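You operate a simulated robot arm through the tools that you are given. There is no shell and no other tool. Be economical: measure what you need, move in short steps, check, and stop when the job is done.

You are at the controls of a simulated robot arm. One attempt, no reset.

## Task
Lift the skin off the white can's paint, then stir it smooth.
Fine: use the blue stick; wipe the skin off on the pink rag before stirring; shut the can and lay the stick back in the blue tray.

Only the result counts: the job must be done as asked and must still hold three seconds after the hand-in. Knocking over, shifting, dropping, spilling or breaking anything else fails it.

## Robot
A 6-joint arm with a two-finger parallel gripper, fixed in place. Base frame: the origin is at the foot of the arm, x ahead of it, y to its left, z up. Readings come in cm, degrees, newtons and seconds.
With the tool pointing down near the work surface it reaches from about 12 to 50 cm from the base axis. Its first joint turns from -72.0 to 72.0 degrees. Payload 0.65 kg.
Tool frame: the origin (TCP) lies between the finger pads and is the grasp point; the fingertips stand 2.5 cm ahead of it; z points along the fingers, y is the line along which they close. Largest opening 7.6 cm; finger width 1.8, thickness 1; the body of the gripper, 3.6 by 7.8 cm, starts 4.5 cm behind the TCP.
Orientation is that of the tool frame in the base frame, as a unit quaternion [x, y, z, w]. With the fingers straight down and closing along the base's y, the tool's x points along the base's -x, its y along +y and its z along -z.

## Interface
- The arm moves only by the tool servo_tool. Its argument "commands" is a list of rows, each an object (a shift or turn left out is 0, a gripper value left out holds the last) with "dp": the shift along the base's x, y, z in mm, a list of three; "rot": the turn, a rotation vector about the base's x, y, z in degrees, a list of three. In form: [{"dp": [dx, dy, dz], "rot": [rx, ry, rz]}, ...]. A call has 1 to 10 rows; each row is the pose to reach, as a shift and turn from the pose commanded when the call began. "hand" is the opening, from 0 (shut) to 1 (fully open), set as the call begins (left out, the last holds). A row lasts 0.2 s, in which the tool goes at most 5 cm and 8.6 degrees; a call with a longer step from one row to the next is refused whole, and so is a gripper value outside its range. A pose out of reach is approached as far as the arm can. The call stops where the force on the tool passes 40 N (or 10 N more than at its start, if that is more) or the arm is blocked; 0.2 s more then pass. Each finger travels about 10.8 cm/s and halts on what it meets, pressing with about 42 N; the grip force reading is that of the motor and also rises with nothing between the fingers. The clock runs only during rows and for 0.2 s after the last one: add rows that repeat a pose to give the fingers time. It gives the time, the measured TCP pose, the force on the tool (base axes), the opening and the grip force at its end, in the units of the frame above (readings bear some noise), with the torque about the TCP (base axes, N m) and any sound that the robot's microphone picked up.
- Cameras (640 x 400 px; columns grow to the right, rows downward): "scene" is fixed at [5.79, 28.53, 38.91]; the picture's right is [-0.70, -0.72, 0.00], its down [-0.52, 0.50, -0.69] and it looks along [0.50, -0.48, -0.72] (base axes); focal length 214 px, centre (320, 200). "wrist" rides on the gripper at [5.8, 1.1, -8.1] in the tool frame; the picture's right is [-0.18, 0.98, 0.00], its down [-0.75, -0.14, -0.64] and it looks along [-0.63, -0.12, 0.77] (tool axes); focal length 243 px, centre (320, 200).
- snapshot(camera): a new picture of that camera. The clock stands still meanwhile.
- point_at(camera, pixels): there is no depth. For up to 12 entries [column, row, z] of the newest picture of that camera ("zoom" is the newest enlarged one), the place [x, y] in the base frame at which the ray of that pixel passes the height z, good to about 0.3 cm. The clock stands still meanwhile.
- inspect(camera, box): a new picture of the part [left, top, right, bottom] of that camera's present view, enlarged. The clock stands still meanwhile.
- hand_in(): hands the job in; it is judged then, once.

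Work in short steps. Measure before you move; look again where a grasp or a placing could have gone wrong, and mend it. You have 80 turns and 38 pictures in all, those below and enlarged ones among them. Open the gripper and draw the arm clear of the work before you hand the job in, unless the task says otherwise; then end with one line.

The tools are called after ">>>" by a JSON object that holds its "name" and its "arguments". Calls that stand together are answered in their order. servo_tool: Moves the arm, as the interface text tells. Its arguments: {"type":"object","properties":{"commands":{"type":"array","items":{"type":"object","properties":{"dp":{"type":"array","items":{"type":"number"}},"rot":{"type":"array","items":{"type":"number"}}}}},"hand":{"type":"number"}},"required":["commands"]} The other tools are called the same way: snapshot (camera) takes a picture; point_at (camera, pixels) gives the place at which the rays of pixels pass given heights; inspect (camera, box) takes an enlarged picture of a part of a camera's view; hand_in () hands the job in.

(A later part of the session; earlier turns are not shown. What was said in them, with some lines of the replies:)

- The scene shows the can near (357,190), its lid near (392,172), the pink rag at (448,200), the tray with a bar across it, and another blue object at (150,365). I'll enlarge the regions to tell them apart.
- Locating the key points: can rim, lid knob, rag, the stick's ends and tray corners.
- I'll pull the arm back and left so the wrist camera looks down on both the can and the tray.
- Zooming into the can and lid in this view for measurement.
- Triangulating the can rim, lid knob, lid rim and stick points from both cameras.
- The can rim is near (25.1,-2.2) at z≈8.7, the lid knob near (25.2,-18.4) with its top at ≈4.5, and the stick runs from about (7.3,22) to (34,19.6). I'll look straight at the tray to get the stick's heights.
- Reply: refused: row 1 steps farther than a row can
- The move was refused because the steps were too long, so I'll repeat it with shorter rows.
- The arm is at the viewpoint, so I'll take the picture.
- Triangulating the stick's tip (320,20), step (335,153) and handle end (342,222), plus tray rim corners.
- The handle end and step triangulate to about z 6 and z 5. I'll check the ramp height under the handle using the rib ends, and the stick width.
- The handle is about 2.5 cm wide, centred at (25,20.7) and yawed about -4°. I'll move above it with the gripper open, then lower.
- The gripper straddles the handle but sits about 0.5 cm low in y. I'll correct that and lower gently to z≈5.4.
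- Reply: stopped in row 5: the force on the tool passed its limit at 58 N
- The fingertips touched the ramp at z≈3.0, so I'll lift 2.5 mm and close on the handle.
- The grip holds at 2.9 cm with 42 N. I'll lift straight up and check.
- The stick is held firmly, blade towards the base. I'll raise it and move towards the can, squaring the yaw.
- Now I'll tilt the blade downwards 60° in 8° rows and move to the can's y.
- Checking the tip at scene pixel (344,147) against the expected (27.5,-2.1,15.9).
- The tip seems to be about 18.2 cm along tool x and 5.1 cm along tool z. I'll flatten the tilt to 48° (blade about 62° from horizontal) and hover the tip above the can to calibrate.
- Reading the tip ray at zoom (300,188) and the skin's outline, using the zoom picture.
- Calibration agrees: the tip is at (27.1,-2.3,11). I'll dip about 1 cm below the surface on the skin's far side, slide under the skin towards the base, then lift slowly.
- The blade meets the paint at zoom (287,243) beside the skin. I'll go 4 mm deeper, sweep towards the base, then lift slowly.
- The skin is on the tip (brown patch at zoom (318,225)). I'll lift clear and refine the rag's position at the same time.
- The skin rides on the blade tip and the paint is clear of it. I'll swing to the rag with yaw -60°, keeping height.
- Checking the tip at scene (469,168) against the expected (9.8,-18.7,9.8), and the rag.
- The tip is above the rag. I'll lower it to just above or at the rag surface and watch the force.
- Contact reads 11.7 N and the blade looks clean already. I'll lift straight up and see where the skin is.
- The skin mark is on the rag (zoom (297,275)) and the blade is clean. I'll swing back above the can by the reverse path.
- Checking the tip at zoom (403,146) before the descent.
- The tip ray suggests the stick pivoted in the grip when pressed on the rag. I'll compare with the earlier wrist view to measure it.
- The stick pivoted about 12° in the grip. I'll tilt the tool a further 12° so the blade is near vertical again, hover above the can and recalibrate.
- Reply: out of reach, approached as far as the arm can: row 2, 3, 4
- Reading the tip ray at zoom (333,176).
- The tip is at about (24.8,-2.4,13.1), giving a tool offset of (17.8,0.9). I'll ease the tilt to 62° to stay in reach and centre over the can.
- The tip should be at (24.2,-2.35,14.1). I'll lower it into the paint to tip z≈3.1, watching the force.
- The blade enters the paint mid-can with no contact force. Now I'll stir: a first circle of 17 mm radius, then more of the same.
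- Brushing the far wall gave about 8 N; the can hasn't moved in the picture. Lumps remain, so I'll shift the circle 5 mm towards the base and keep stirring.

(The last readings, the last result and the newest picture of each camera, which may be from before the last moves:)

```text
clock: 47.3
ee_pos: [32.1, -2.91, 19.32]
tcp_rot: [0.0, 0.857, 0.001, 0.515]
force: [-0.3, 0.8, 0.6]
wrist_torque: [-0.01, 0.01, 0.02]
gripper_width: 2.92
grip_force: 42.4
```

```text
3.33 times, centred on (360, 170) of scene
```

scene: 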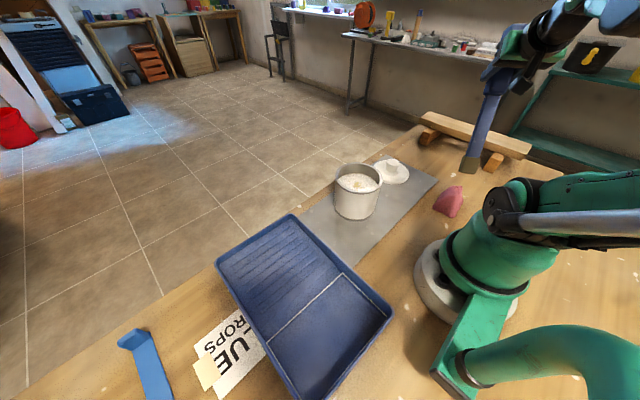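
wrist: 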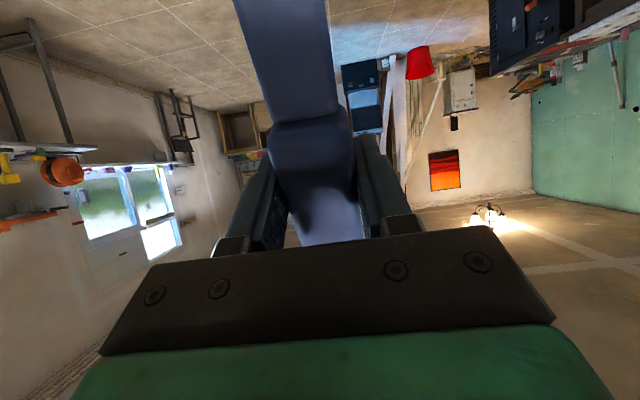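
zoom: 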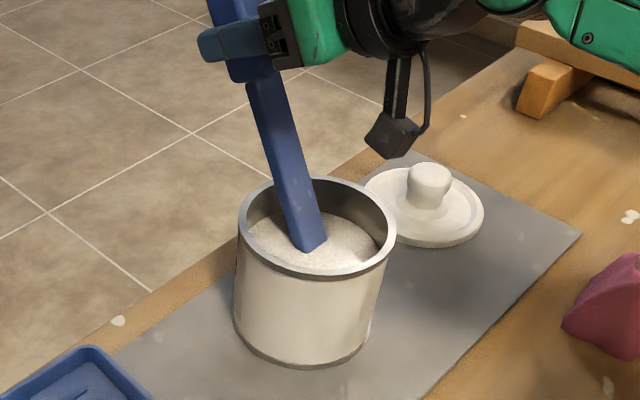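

The paint now looks uniform. A few more rounds for safety, since they cost no pictures.

>>> {"name": "servo_tool", "arguments": {"commands": [{"dp": [3, 9, 0]}, {"dp": [0, 18, 0]}, {"dp": [-7, 23, 0]}, {"dp": [-17, 23, 0]}, {"dp": [-24, 18, 0]}, {"dp": [-27, 9, 0]}, {"dp": [-24, 0, 0]}, {"dp": [-17, -5, 0]}, {"dp": [-7, -5, 0]}, {"dp": [0, 0, 0]}]}}

>>> {"name": "servo_tool", "arguments": {"commands": [{"dp": [3, 9, 0]}, {"dp": [0, 18, 0]}, {"dp": [-7, 23, 0]}, {"dp": [-17, 23, 0]}, {"dp": [-24, 18, 0]}, {"dp": [-27, 9, 0]}, {"dp": [-24, 0, 0]}, {"dp": [-17, -5, 0]}, {"dp": [-7, -5, 0]}, {"dp": [0, 0, 0]}]}}

>>> {"name": "servo_tool", "arguments": {"commands": [{"dp": [3, 9, 0]}, {"dp": [0, 18, 0]}, {"dp": [-7, 23, 0]}, {"dp": [-17, 23, 0]}, {"dp": [-24, 18, 0]}, {"dp": [-27, 9, 0]}, {"dp": [-24, 0, 0]}, {"dp": [-17, -5, 0]}, {"dp": [-7, -5, 0]}, {"dp": [0, 0, 0]}]}}

>>> {"name": "servo_tool", "arguments": {"commands": [{"dp": [-12, 9, 0]}, {"dp": [-12, 9, 15]}, {"dp": [-12, 9, 30]}, {"dp": [-12, 9, 45]}, {"dp": [-12, 9, 60]}, {"dp": [-12, 9, 80]}, {"dp": [-12, 9, 100]}, {"dp": [-12, 9, 125]}, {"dp": [-12, 9, 125]}]}}

>>> {"name": "inspect", "arguments": {"camera": "scene", "box": [300, 90, 420, 210]}}

```text
clock: 49.5
ee_pos: [32.17, -3.1, 19.45]
tcp_rot: [0.0, 0.857, 0.0, 0.515]
force: [0.0, -0.1, -0.3]
wrist_torque: [-0.01, 0.0, 0.01]
gripper_width: 2.93
grip_force: 42.0
```

```text
clock: 51.7
ee_pos: [32.38, -3.09, 19.24]
tcp_rot: [-0.001, 0.857, 0.001, 0.515]
force: [-0.2, 0.9, -0.9]
wrist_torque: [-0.01, 0.01, 0.03]
gripper_width: 2.92
grip_force: 42.0
```

```text
clock: 53.9
ee_pos: [32.47, -3.11, 19.39]
tcp_rot: [-0.001, 0.857, 0.0, 0.515]
force: [-0.3, 0.3, -0.1]
wrist_torque: [-0.02, 0.03, -0.01]
gripper_width: 2.93
grip_force: 42.6
```

```text
clock: 55.9
ee_pos: [30.94, -2.42, 31.85]
tcp_rot: [0.0, 0.858, 0.001, 0.514]
force: [-0.2, 0.1, -0.3]
wrist_torque: [0.01, -0.03, 0.02]
gripper_width: 2.91
grip_force: 41.6
```

```text
3.33 times, centred on (360, 150) of scene
```

zoom: 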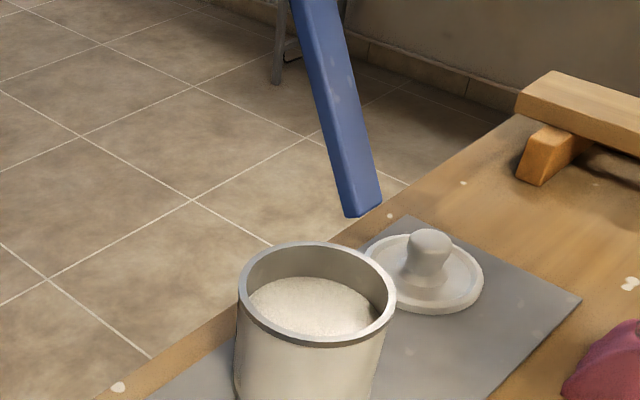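

The paint is smooth white and the blade is clean. I'll measure the tip again (zoom (361,213)) before laying the stick back.

>>> {"name": "point_at", "arguments": {"camera": "zoom", "pixels": [[361, 213, 14], [361, 213, 15], [361, 213, 16]]}}

```text
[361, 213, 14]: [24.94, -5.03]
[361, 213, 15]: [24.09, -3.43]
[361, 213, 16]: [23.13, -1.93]
```

The tip offset is unchanged. I'll untilt to 13° (restoring the stick's original slope) while moving left, then head over the tray.

>>> {"name": "servo_tool", "arguments": {"commands": [{"dp": [6, 8, 2], "rot": [0, 8.2, 0]}, {"dp": [12, 16, 5], "rot": [0, 16.4, 0]}, {"dp": [18, 24, 5], "rot": [0, 24.6, 0]}, {"dp": [24, 32, 5], "rot": [0, 32.8, 0]}, {"dp": [30, 40, 5], "rot": [0, 41, 0]}, {"dp": [35, 48, 5], "rot": [0, 49, 0]}, {"dp": [35, 48, 5], "rot": [0, 49, 0]}]}}

>>> {"name": "servo_tool", "arguments": {"commands": [{"dp": [0, 35, 0], "rot": [0, 0, 0]}, {"dp": [-10, 70, 0], "rot": [0, 0, -1]}, {"dp": [-25, 100, -5], "rot": [0, 0, -2]}, {"dp": [-45, 130, -20], "rot": [0, 0, -3.8]}, {"dp": [-65, 155, -45], "rot": [0, 0, -3.8]}, {"dp": [-85, 175, -75], "rot": [0, 0, -3.8]}, {"dp": [-94, 182, -110], "rot": [0, 0, -3.8]}, {"dp": [-94, 182, -140], "rot": [0, 0, -3.8]}, {"dp": [-94, 182, -140], "rot": [0, 0, -3.8]}]}}

>>> {"name": "snapshot", "arguments": {"camera": "scene"}}

```text
clock: 57.5
ee_pos: [34.61, 2.65, 32.36]
tcp_rot: [0.0, 0.994, 0.0, 0.112]
force: [0.3, -0.5, -1.1]
wrist_torque: [-0.06, -0.05, -0.01]
gripper_width: 2.91
grip_force: 42.3
```

```text
clock: 59.5
ee_pos: [25.16, 20.92, 18.34]
tcp_rot: [0.032, 0.993, -0.002, 0.113]
force: [0.4, 0.3, -0.5]
wrist_torque: [0.01, -0.05, -0.02]
gripper_width: 2.93
grip_force: 41.4
```

```text
5 pictures are left
```

scene: 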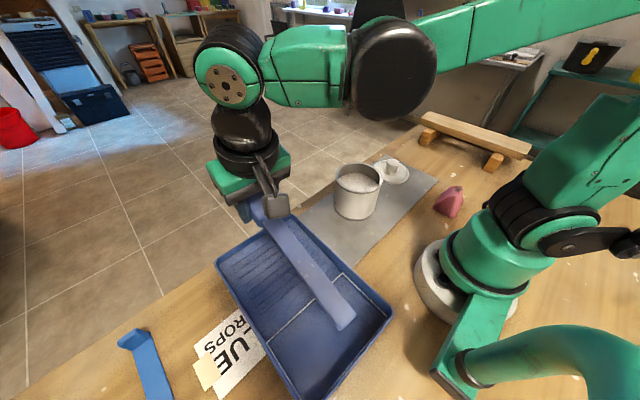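

The stick is aligned over the tray. I'll lower to TCP z≈6.0.

>>> {"name": "servo_tool", "arguments": {"commands": [{"dp": [0, 0, -40]}, {"dp": [0, 0, -75]}, {"dp": [0, 0, -100]}, {"dp": [0, 0, -112]}, {"dp": [0, 0, -118]}, {"dp": [0, 0, -118]}]}}

```text
clock: 60.9
ee_pos: [25.06, 20.79, 6.52]
tcp_rot: [0.033, 0.993, -0.003, 0.114]
force: [-0.3, -0.7, -0.8]
wrist_torque: [0.03, -0.02, 0.01]
gripper_width: 2.91
grip_force: 42.1
```

No contact yet, so I'll creep down further.

>>> {"name": "servo_tool", "arguments": {"commands": [{"dp": [0, 0, -2]}, {"dp": [0, 0, -4]}, {"dp": [0, 0, -5]}, {"dp": [0, 0, -5]}]}}

```text
clock: 61.9
ee_pos: [25.29, 20.82, 6.1]
tcp_rot: [0.034, 0.993, -0.003, 0.113]
force: [0.1, -0.1, -1.1]
wrist_torque: [0.02, 0.0, 0.04]
gripper_width: 2.92
grip_force: 41.8
```

>>> {"name": "servo_tool", "arguments": {"commands": [{"dp": [0, 0, -1.5]}, {"dp": [0, 0, -3]}, {"dp": [0, 0, -3]}]}}

```text
clock: 62.7
ee_pos: [25.31, 20.8, 5.82]
tcp_rot: [0.032, 0.993, -0.002, 0.114]
force: [-2.7, 0.0, 20.6]
wrist_torque: [0.0, -1.22, -0.01]
gripper_width: 2.92
grip_force: 42.1
```

Contact is at 20 N with a torque matching the handle resting on the far rim. I'll relax 1 mm, then open.

>>> {"name": "servo_tool", "arguments": {"commands": [{"dp": [0, 0, 1]}, {"dp": [0, 0, 1]}]}}

>>> {"name": "servo_tool", "arguments": {"commands": [{"dp": [0, 0, 0]}, {"dp": [0, 0, 0]}, {"dp": [0, 0, 0]}], "hand": 1}}

>>> {"name": "servo_tool", "arguments": {"commands": [{"dp": [-5, 0, 20]}, {"dp": [-10, 0, 45]}, {"dp": [-15, 0, 75]}, {"dp": [-15, 0, 110]}, {"dp": [-15, 0, 150], "rot": [0, 6, 0]}, {"dp": [-15, 0, 190], "rot": [0, 13, 0]}, {"dp": [-15, 0, 220], "rot": [0, 13, 0]}]}}

>>> {"name": "snapshot", "arguments": {"camera": "scene"}}

```text
clock: 63.3
ee_pos: [25.18, 20.77, 5.8]
tcp_rot: [0.033, 0.993, -0.003, 0.114]
force: [0.5, 0.3, -0.3]
wrist_torque: [0.0, 0.0, 0.01]
gripper_width: 2.91
grip_force: 42.1
```

```text
clock: 64.1
ee_pos: [25.22, 20.79, 5.95]
tcp_rot: [0.033, 0.993, -0.003, 0.113]
force: [-0.3, 0.1, -0.2]
wrist_torque: [-0.03, 0.01, 0.0]
gripper_width: 7.61
grip_force: 0.1
```

```text
clock: 65.7
ee_pos: [23.8, 20.67, 28.01]
tcp_rot: [0.032, 0.999, -0.007, -0.001]
force: [-0.4, -0.3, 0.9]
wrist_torque: [-0.02, 0.01, 0.01]
gripper_width: 7.61
grip_force: 0.1
```

```text
4 pictures are left
```

scene: 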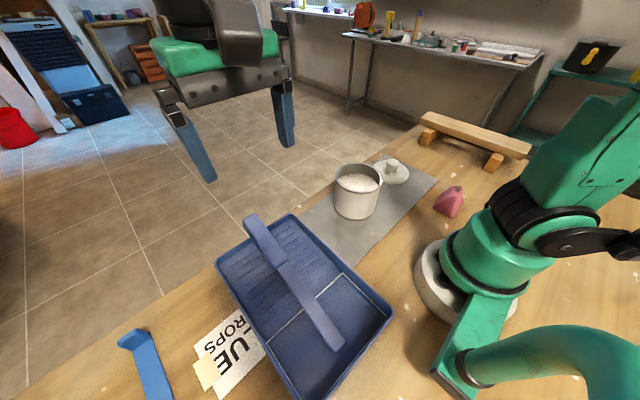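

The stick lies back in the tray much as before. Next is the lid: I'll travel high over to (25.25,-18.5), correcting yaw and a small roll.

>>> {"name": "servo_tool", "arguments": {"commands": [{"dp": [2, -44, 0], "rot": [0.8, 0, 3.8]}, {"dp": [4, -88, 0], "rot": [0.8, 0, 3.8]}, {"dp": [6, -132, 0], "rot": [0.8, 0, 3.8]}, {"dp": [8, -176, 0], "rot": [0.8, 0, 3.8]}, {"dp": [10, -220, 0], "rot": [0.8, 0, 3.8]}, {"dp": [12, -264, 0], "rot": [0.8, 0, 3.8]}, {"dp": [14, -308, 0], "rot": [0.8, 0, 3.8]}, {"dp": [14, -352, 0], "rot": [0.8, 0, 3.8]}, {"dp": [14, -391, -20], "rot": [0.8, 0, 3.8]}, {"dp": [14, -391, -60], "rot": [0.8, 0, 3.8]}]}}

>>> {"name": "servo_tool", "arguments": {"commands": [{"dp": [0, 0, -40]}, {"dp": [0, 0, -80]}, {"dp": [0, 0, -120]}, {"dp": [0, 0, -120]}]}}

```text
clock: 67.9
ee_pos: [25.02, -18.29, 21.96]
tcp_rot: [-0.001, 1.0, 0.0, 0.0]
force: [0.1, 0.4, 1.1]
wrist_torque: [0.03, -0.05, 0.03]
gripper_width: 7.62
grip_force: 0.0
```

```text
clock: 68.9
ee_pos: [24.86, -18.58, 9.58]
tcp_rot: [-0.001, 1.0, 0.001, 0.001]
force: [-0.1, 0.8, 0.3]
wrist_torque: [-0.03, 0.02, 0.03]
gripper_width: 7.59
grip_force: 0.0
```

Hovering over the knob. One wrist picture to check centring.

>>> {"name": "snapshot", "arguments": {"camera": "wrist"}}

```text
3 pictures are left
```

wrist: 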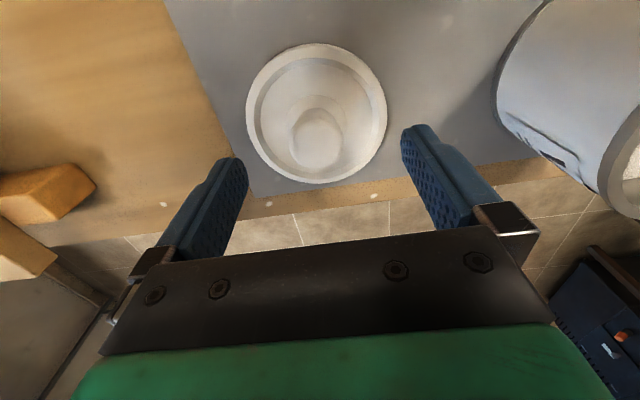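

Reading the disc rim centre (316,113) and knob top (318,137).

>>> {"name": "point_at", "arguments": {"camera": "wrist", "pixels": [[316, 113, 0.5], [316, 113, 1], [316, 113, 1.5], [318, 137, 3], [318, 137, 4], [318, 137, 5], [246, 113, 1], [387, 113, 1], [316, 183, 1], [316, 43, 1], [291, 137, 4], [345, 137, 4]]}}

```text
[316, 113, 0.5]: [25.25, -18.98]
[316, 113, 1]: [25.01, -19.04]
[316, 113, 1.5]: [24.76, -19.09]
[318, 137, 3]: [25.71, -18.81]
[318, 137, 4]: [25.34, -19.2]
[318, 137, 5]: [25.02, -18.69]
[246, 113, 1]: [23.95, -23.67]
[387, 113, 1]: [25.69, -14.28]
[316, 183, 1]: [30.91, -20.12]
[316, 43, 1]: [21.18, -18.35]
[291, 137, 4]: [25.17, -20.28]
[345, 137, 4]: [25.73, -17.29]
```

The disc centre is about (25.8,-19.0) and the knob about 3 cm wide. I'll shift +7 mm in x and -4 mm in y, and lower to TCP z≈4.3.

>>> {"name": "servo_tool", "arguments": {"commands": [{"dp": [7, -4, -10]}, {"dp": [7, -4, -30]}, {"dp": [7, -4, -45]}, {"dp": [7, -4, -53]}, {"dp": [7, -4, -53]}]}}

```text
clock: 70.1
ee_pos: [25.71, -18.72, 4.5]
tcp_rot: [-0.001, 1.0, 0.0, 0.0]
force: [-0.5, 0.0, 1.3]
wrist_torque: [0.04, -0.04, 0.0]
gripper_width: 7.59
grip_force: 0.1
```

No contact. Going down 3 mm more and closing on the knob.

>>> {"name": "servo_tool", "arguments": {"commands": [{"dp": [0, 0, -3]}, {"dp": [0, 0, -3]}]}}

>>> {"name": "servo_tool", "arguments": {"commands": [{"dp": [0, 0, 0]}, {"dp": [0, 0, 0]}, {"dp": [0, 0, 0]}, {"dp": [0, 0, 0]}], "hand": 0}}

>>> {"name": "servo_tool", "arguments": {"commands": [{"dp": [0, 0, 15]}, {"dp": [0, 0, 40]}, {"dp": [0, 0, 75]}, {"dp": [0, 0, 110]}, {"dp": [0, 0, 110]}]}}

```text
clock: 70.7
ee_pos: [25.83, -18.62, 4.24]
tcp_rot: [-0.001, 1.0, 0.0, 0.0]
force: [0.6, -0.1, 0.8]
wrist_torque: [0.0, 0.0, -0.02]
gripper_width: 7.59
grip_force: 0.0
```

```text
clock: 71.7
ee_pos: [25.77, -18.66, 4.17]
tcp_rot: [-0.001, 1.0, 0.0, 0.0]
force: [0.6, -0.3, 0.6]
wrist_torque: [-0.02, 0.02, -0.05]
gripper_width: 3.19
grip_force: 42.2
```

```text
clock: 72.9
ee_pos: [25.92, -19.02, 15.31]
tcp_rot: [-0.002, 1.0, 0.0, -0.001]
force: [0.0, 1.0, -0.3]
wrist_torque: [-0.02, 0.01, 0.0]
gripper_width: 3.24
grip_force: 42.3
```

The knob is gripped at 3.2 cm. I'll carry the lid over the can, keeping the lid's bottom about 2 cm above the rim.

>>> {"name": "servo_tool", "arguments": {"commands": [{"dp": [0, 35, 5]}, {"dp": [-1, 75, 5]}, {"dp": [-2, 115, 5]}, {"dp": [-3, 145, 5]}, {"dp": [-4, 164, 0]}, {"dp": [-4, 164, 0]}]}}

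>>> {"name": "inspect", "arguments": {"camera": "scene", "box": [296, 120, 424, 200]}}

```text
clock: 74.3
ee_pos: [25.43, -2.2, 15.36]
tcp_rot: [-0.001, 1.0, 0.0, -0.001]
force: [-0.3, 0.1, -0.7]
wrist_torque: [-0.01, -0.01, -0.02]
gripper_width: 3.22
grip_force: 42.4
```

```text
5.00 times, centred on (360, 160) of scene
```

zoom: 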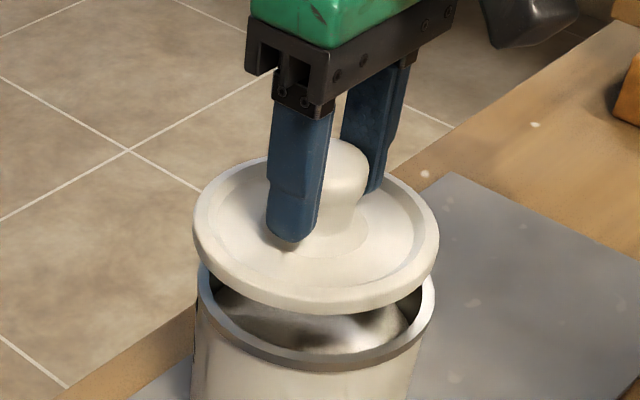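

Comparing the lid's lower-edge centre (316,245) with the rim centre (316.5,287).

>>> {"name": "point_at", "arguments": {"camera": "zoom", "pixels": [[316, 245, 11], [316, 245, 11.5], [316, 221, 12], [316, 221, 12.5], [316.5, 287, 8.5], [316.5, 287, 9], [193, 228, 12], [439, 228, 12], [197, 287, 8.7], [436, 287, 8.7]]}}

```text
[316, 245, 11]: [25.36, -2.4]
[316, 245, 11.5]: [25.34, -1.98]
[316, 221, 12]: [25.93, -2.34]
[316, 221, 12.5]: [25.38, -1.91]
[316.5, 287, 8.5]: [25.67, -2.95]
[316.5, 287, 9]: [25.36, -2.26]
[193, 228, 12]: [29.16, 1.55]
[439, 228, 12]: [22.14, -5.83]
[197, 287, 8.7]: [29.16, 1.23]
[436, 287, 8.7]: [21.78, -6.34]
```

The lid needs about (-2,-3) mm to match the rim. I'll apply that and lower until close to the rim.

>>> {"name": "servo_tool", "arguments": {"commands": [{"dp": [-2, -3, 0]}, {"dp": [-2, -3, -10]}, {"dp": [-2, -3, -18]}, {"dp": [-2, -3, -22]}, {"dp": [-2, -3, -22]}]}}

>>> {"name": "servo_tool", "arguments": {"commands": [{"dp": [0, 0, -1]}, {"dp": [0, 0, -2]}, {"dp": [0, 0, -3]}, {"dp": [0, 0, -3]}]}}

```text
clock: 75.3
ee_pos: [25.23, -2.49, 13.26]
tcp_rot: [-0.001, 1.0, 0.0, 0.0]
force: [-2.3, 2.7, 15.9]
wrist_torque: [0.13, -0.15, -0.01]
gripper_width: 3.22
grip_force: 41.9
stopped in row 4: the force on the tool passed its limit at 53 N (the readings are from after the stop); the commanded pose is now the measured one
```

```text
clock: 75.6
ee_pos: [25.2, -2.55, 13.16]
tcp_rot: [-0.001, 1.0, 0.001, -0.002]
force: [-2.4, 0.6, 15.5]
wrist_torque: [0.12, -0.37, 0.0]
gripper_width: 3.21
grip_force: 42.0
stopped in row 1: the force on the tool passed its limit at 48 N (the readings are from after the stop); the commanded pose is now the measured one
```

Contact at TCP z≈13.2. I'll look whether the lid sits on the rim squarely.

>>> {"name": "inspect", "arguments": {"camera": "scene", "box": [312, 145, 408, 205]}}

```text
6.67 times, centred on (360, 175) of scene
```

zoom: 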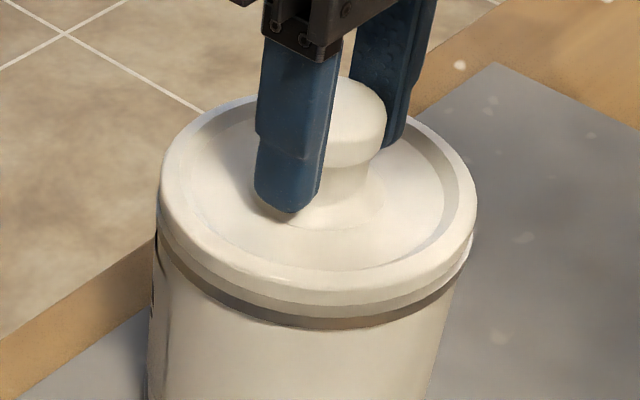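

The lid looks nearly flush and centred, but the reaction (-x, +y, torque on the +x side) hints it may be slightly off. I'll lift 2 mm, shift (-2,+1) mm, and lower again to see if it seats deeper.

>>> {"name": "servo_tool", "arguments": {"commands": [{"dp": [0, 0, 2]}, {"dp": [-2, 1, 2]}, {"dp": [-2, 1, 2]}]}}

>>> {"name": "servo_tool", "arguments": {"commands": [{"dp": [0, 0, -1]}, {"dp": [0, 0, -2]}, {"dp": [0, 0, -2.5]}, {"dp": [0, 0, -3]}, {"dp": [0, 0, -3.5]}]}}

```text
clock: 76.4
ee_pos: [24.99, -2.34, 13.31]
tcp_rot: [-0.001, 1.0, 0.0, -0.001]
force: [-0.5, -0.9, 0.6]
wrist_torque: [-0.01, 0.0, -0.02]
gripper_width: 3.22
grip_force: 42.4
```

```text
clock: 77.5
ee_pos: [24.91, -2.45, 13.16]
tcp_rot: [-0.001, 1.0, 0.001, -0.001]
force: [-3.1, 1.0, 14.5]
wrist_torque: [0.1, -0.32, 0.0]
gripper_width: 3.22
grip_force: 42.1
stopped in row 5: the force on the tool passed its limit at 46 N (the readings are from after the stop); the commanded pose is now the measured one
```

It rests at the same height, so the lid sits on the rim without a deeper seat. I'll return the shift in x, set it down lightly and release.

>>> {"name": "servo_tool", "arguments": {"commands": [{"dp": [0, 0, 2]}, {"dp": [2.5, 0, 2]}, {"dp": [2.5, 0, 0.5]}, {"dp": [2.5, 0, -0.2]}, {"dp": [2.5, 0, -0.2]}]}}

```text
clock: 78.7
ee_pos: [25.16, -2.4, 13.21]
tcp_rot: [-0.002, 1.0, 0.0, -0.002]
force: [-0.8, 0.2, 1.5]
wrist_torque: [0.01, -0.08, -0.04]
gripper_width: 3.21
grip_force: 41.7
```

The lid rests lightly on the rim. Releasing and rising straight up, then clear.

>>> {"name": "servo_tool", "arguments": {"commands": [{"dp": [0, 0, 0]}, {"dp": [0, 0, 0]}, {"dp": [0, 0, 0]}], "hand": 1}}

>>> {"name": "servo_tool", "arguments": {"commands": [{"dp": [0, 0, 20]}, {"dp": [0, 0, 50]}, {"dp": [0, 0, 90]}, {"dp": [0, 0, 130]}, {"dp": [0, 0, 170]}, {"dp": [0, 0, 190]}, {"dp": [0, 0, 190]}]}}

>>> {"name": "inspect", "arguments": {"camera": "scene", "box": [312, 145, 408, 205]}}

```text
clock: 79.5
ee_pos: [25.29, -2.52, 13.12]
tcp_rot: [-0.001, 1.0, 0.0, -0.001]
force: [-0.2, -0.5, -0.2]
wrist_torque: [-0.01, 0.03, -0.01]
gripper_width: 7.61
grip_force: 0.0
heard: snap
```

```text
clock: 81.1
ee_pos: [24.9, -2.21, 32.2]
tcp_rot: [-0.001, 1.0, 0.0, -0.002]
force: [0.4, 0.5, 0.7]
wrist_torque: [-0.01, 0.01, -0.02]
gripper_width: 7.59
grip_force: 0.0
```

```text
6.67 times, centred on (360, 175) of scene
```

zoom: 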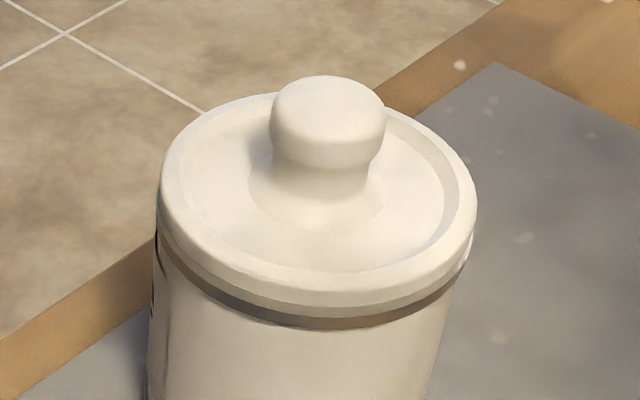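

"Snap" was heard on release and the lid sits flush on the can. The stick is in the tray, the skin is on the rag, the gripper is open and the arm is clear at z 32, so I'm handing in.

>>> {"name": "hand_in", "arguments": {}}

```text
The job is handed in.
```

I lifted the skin off with the blue stick and wiped it on the pink rag, then stirred the paint smooth, snapped the lid onto the can and laid the stick back in the blue tray. While stirring, the stick brushed the can wall with about 8 N, but the pictures show no shift in the can.
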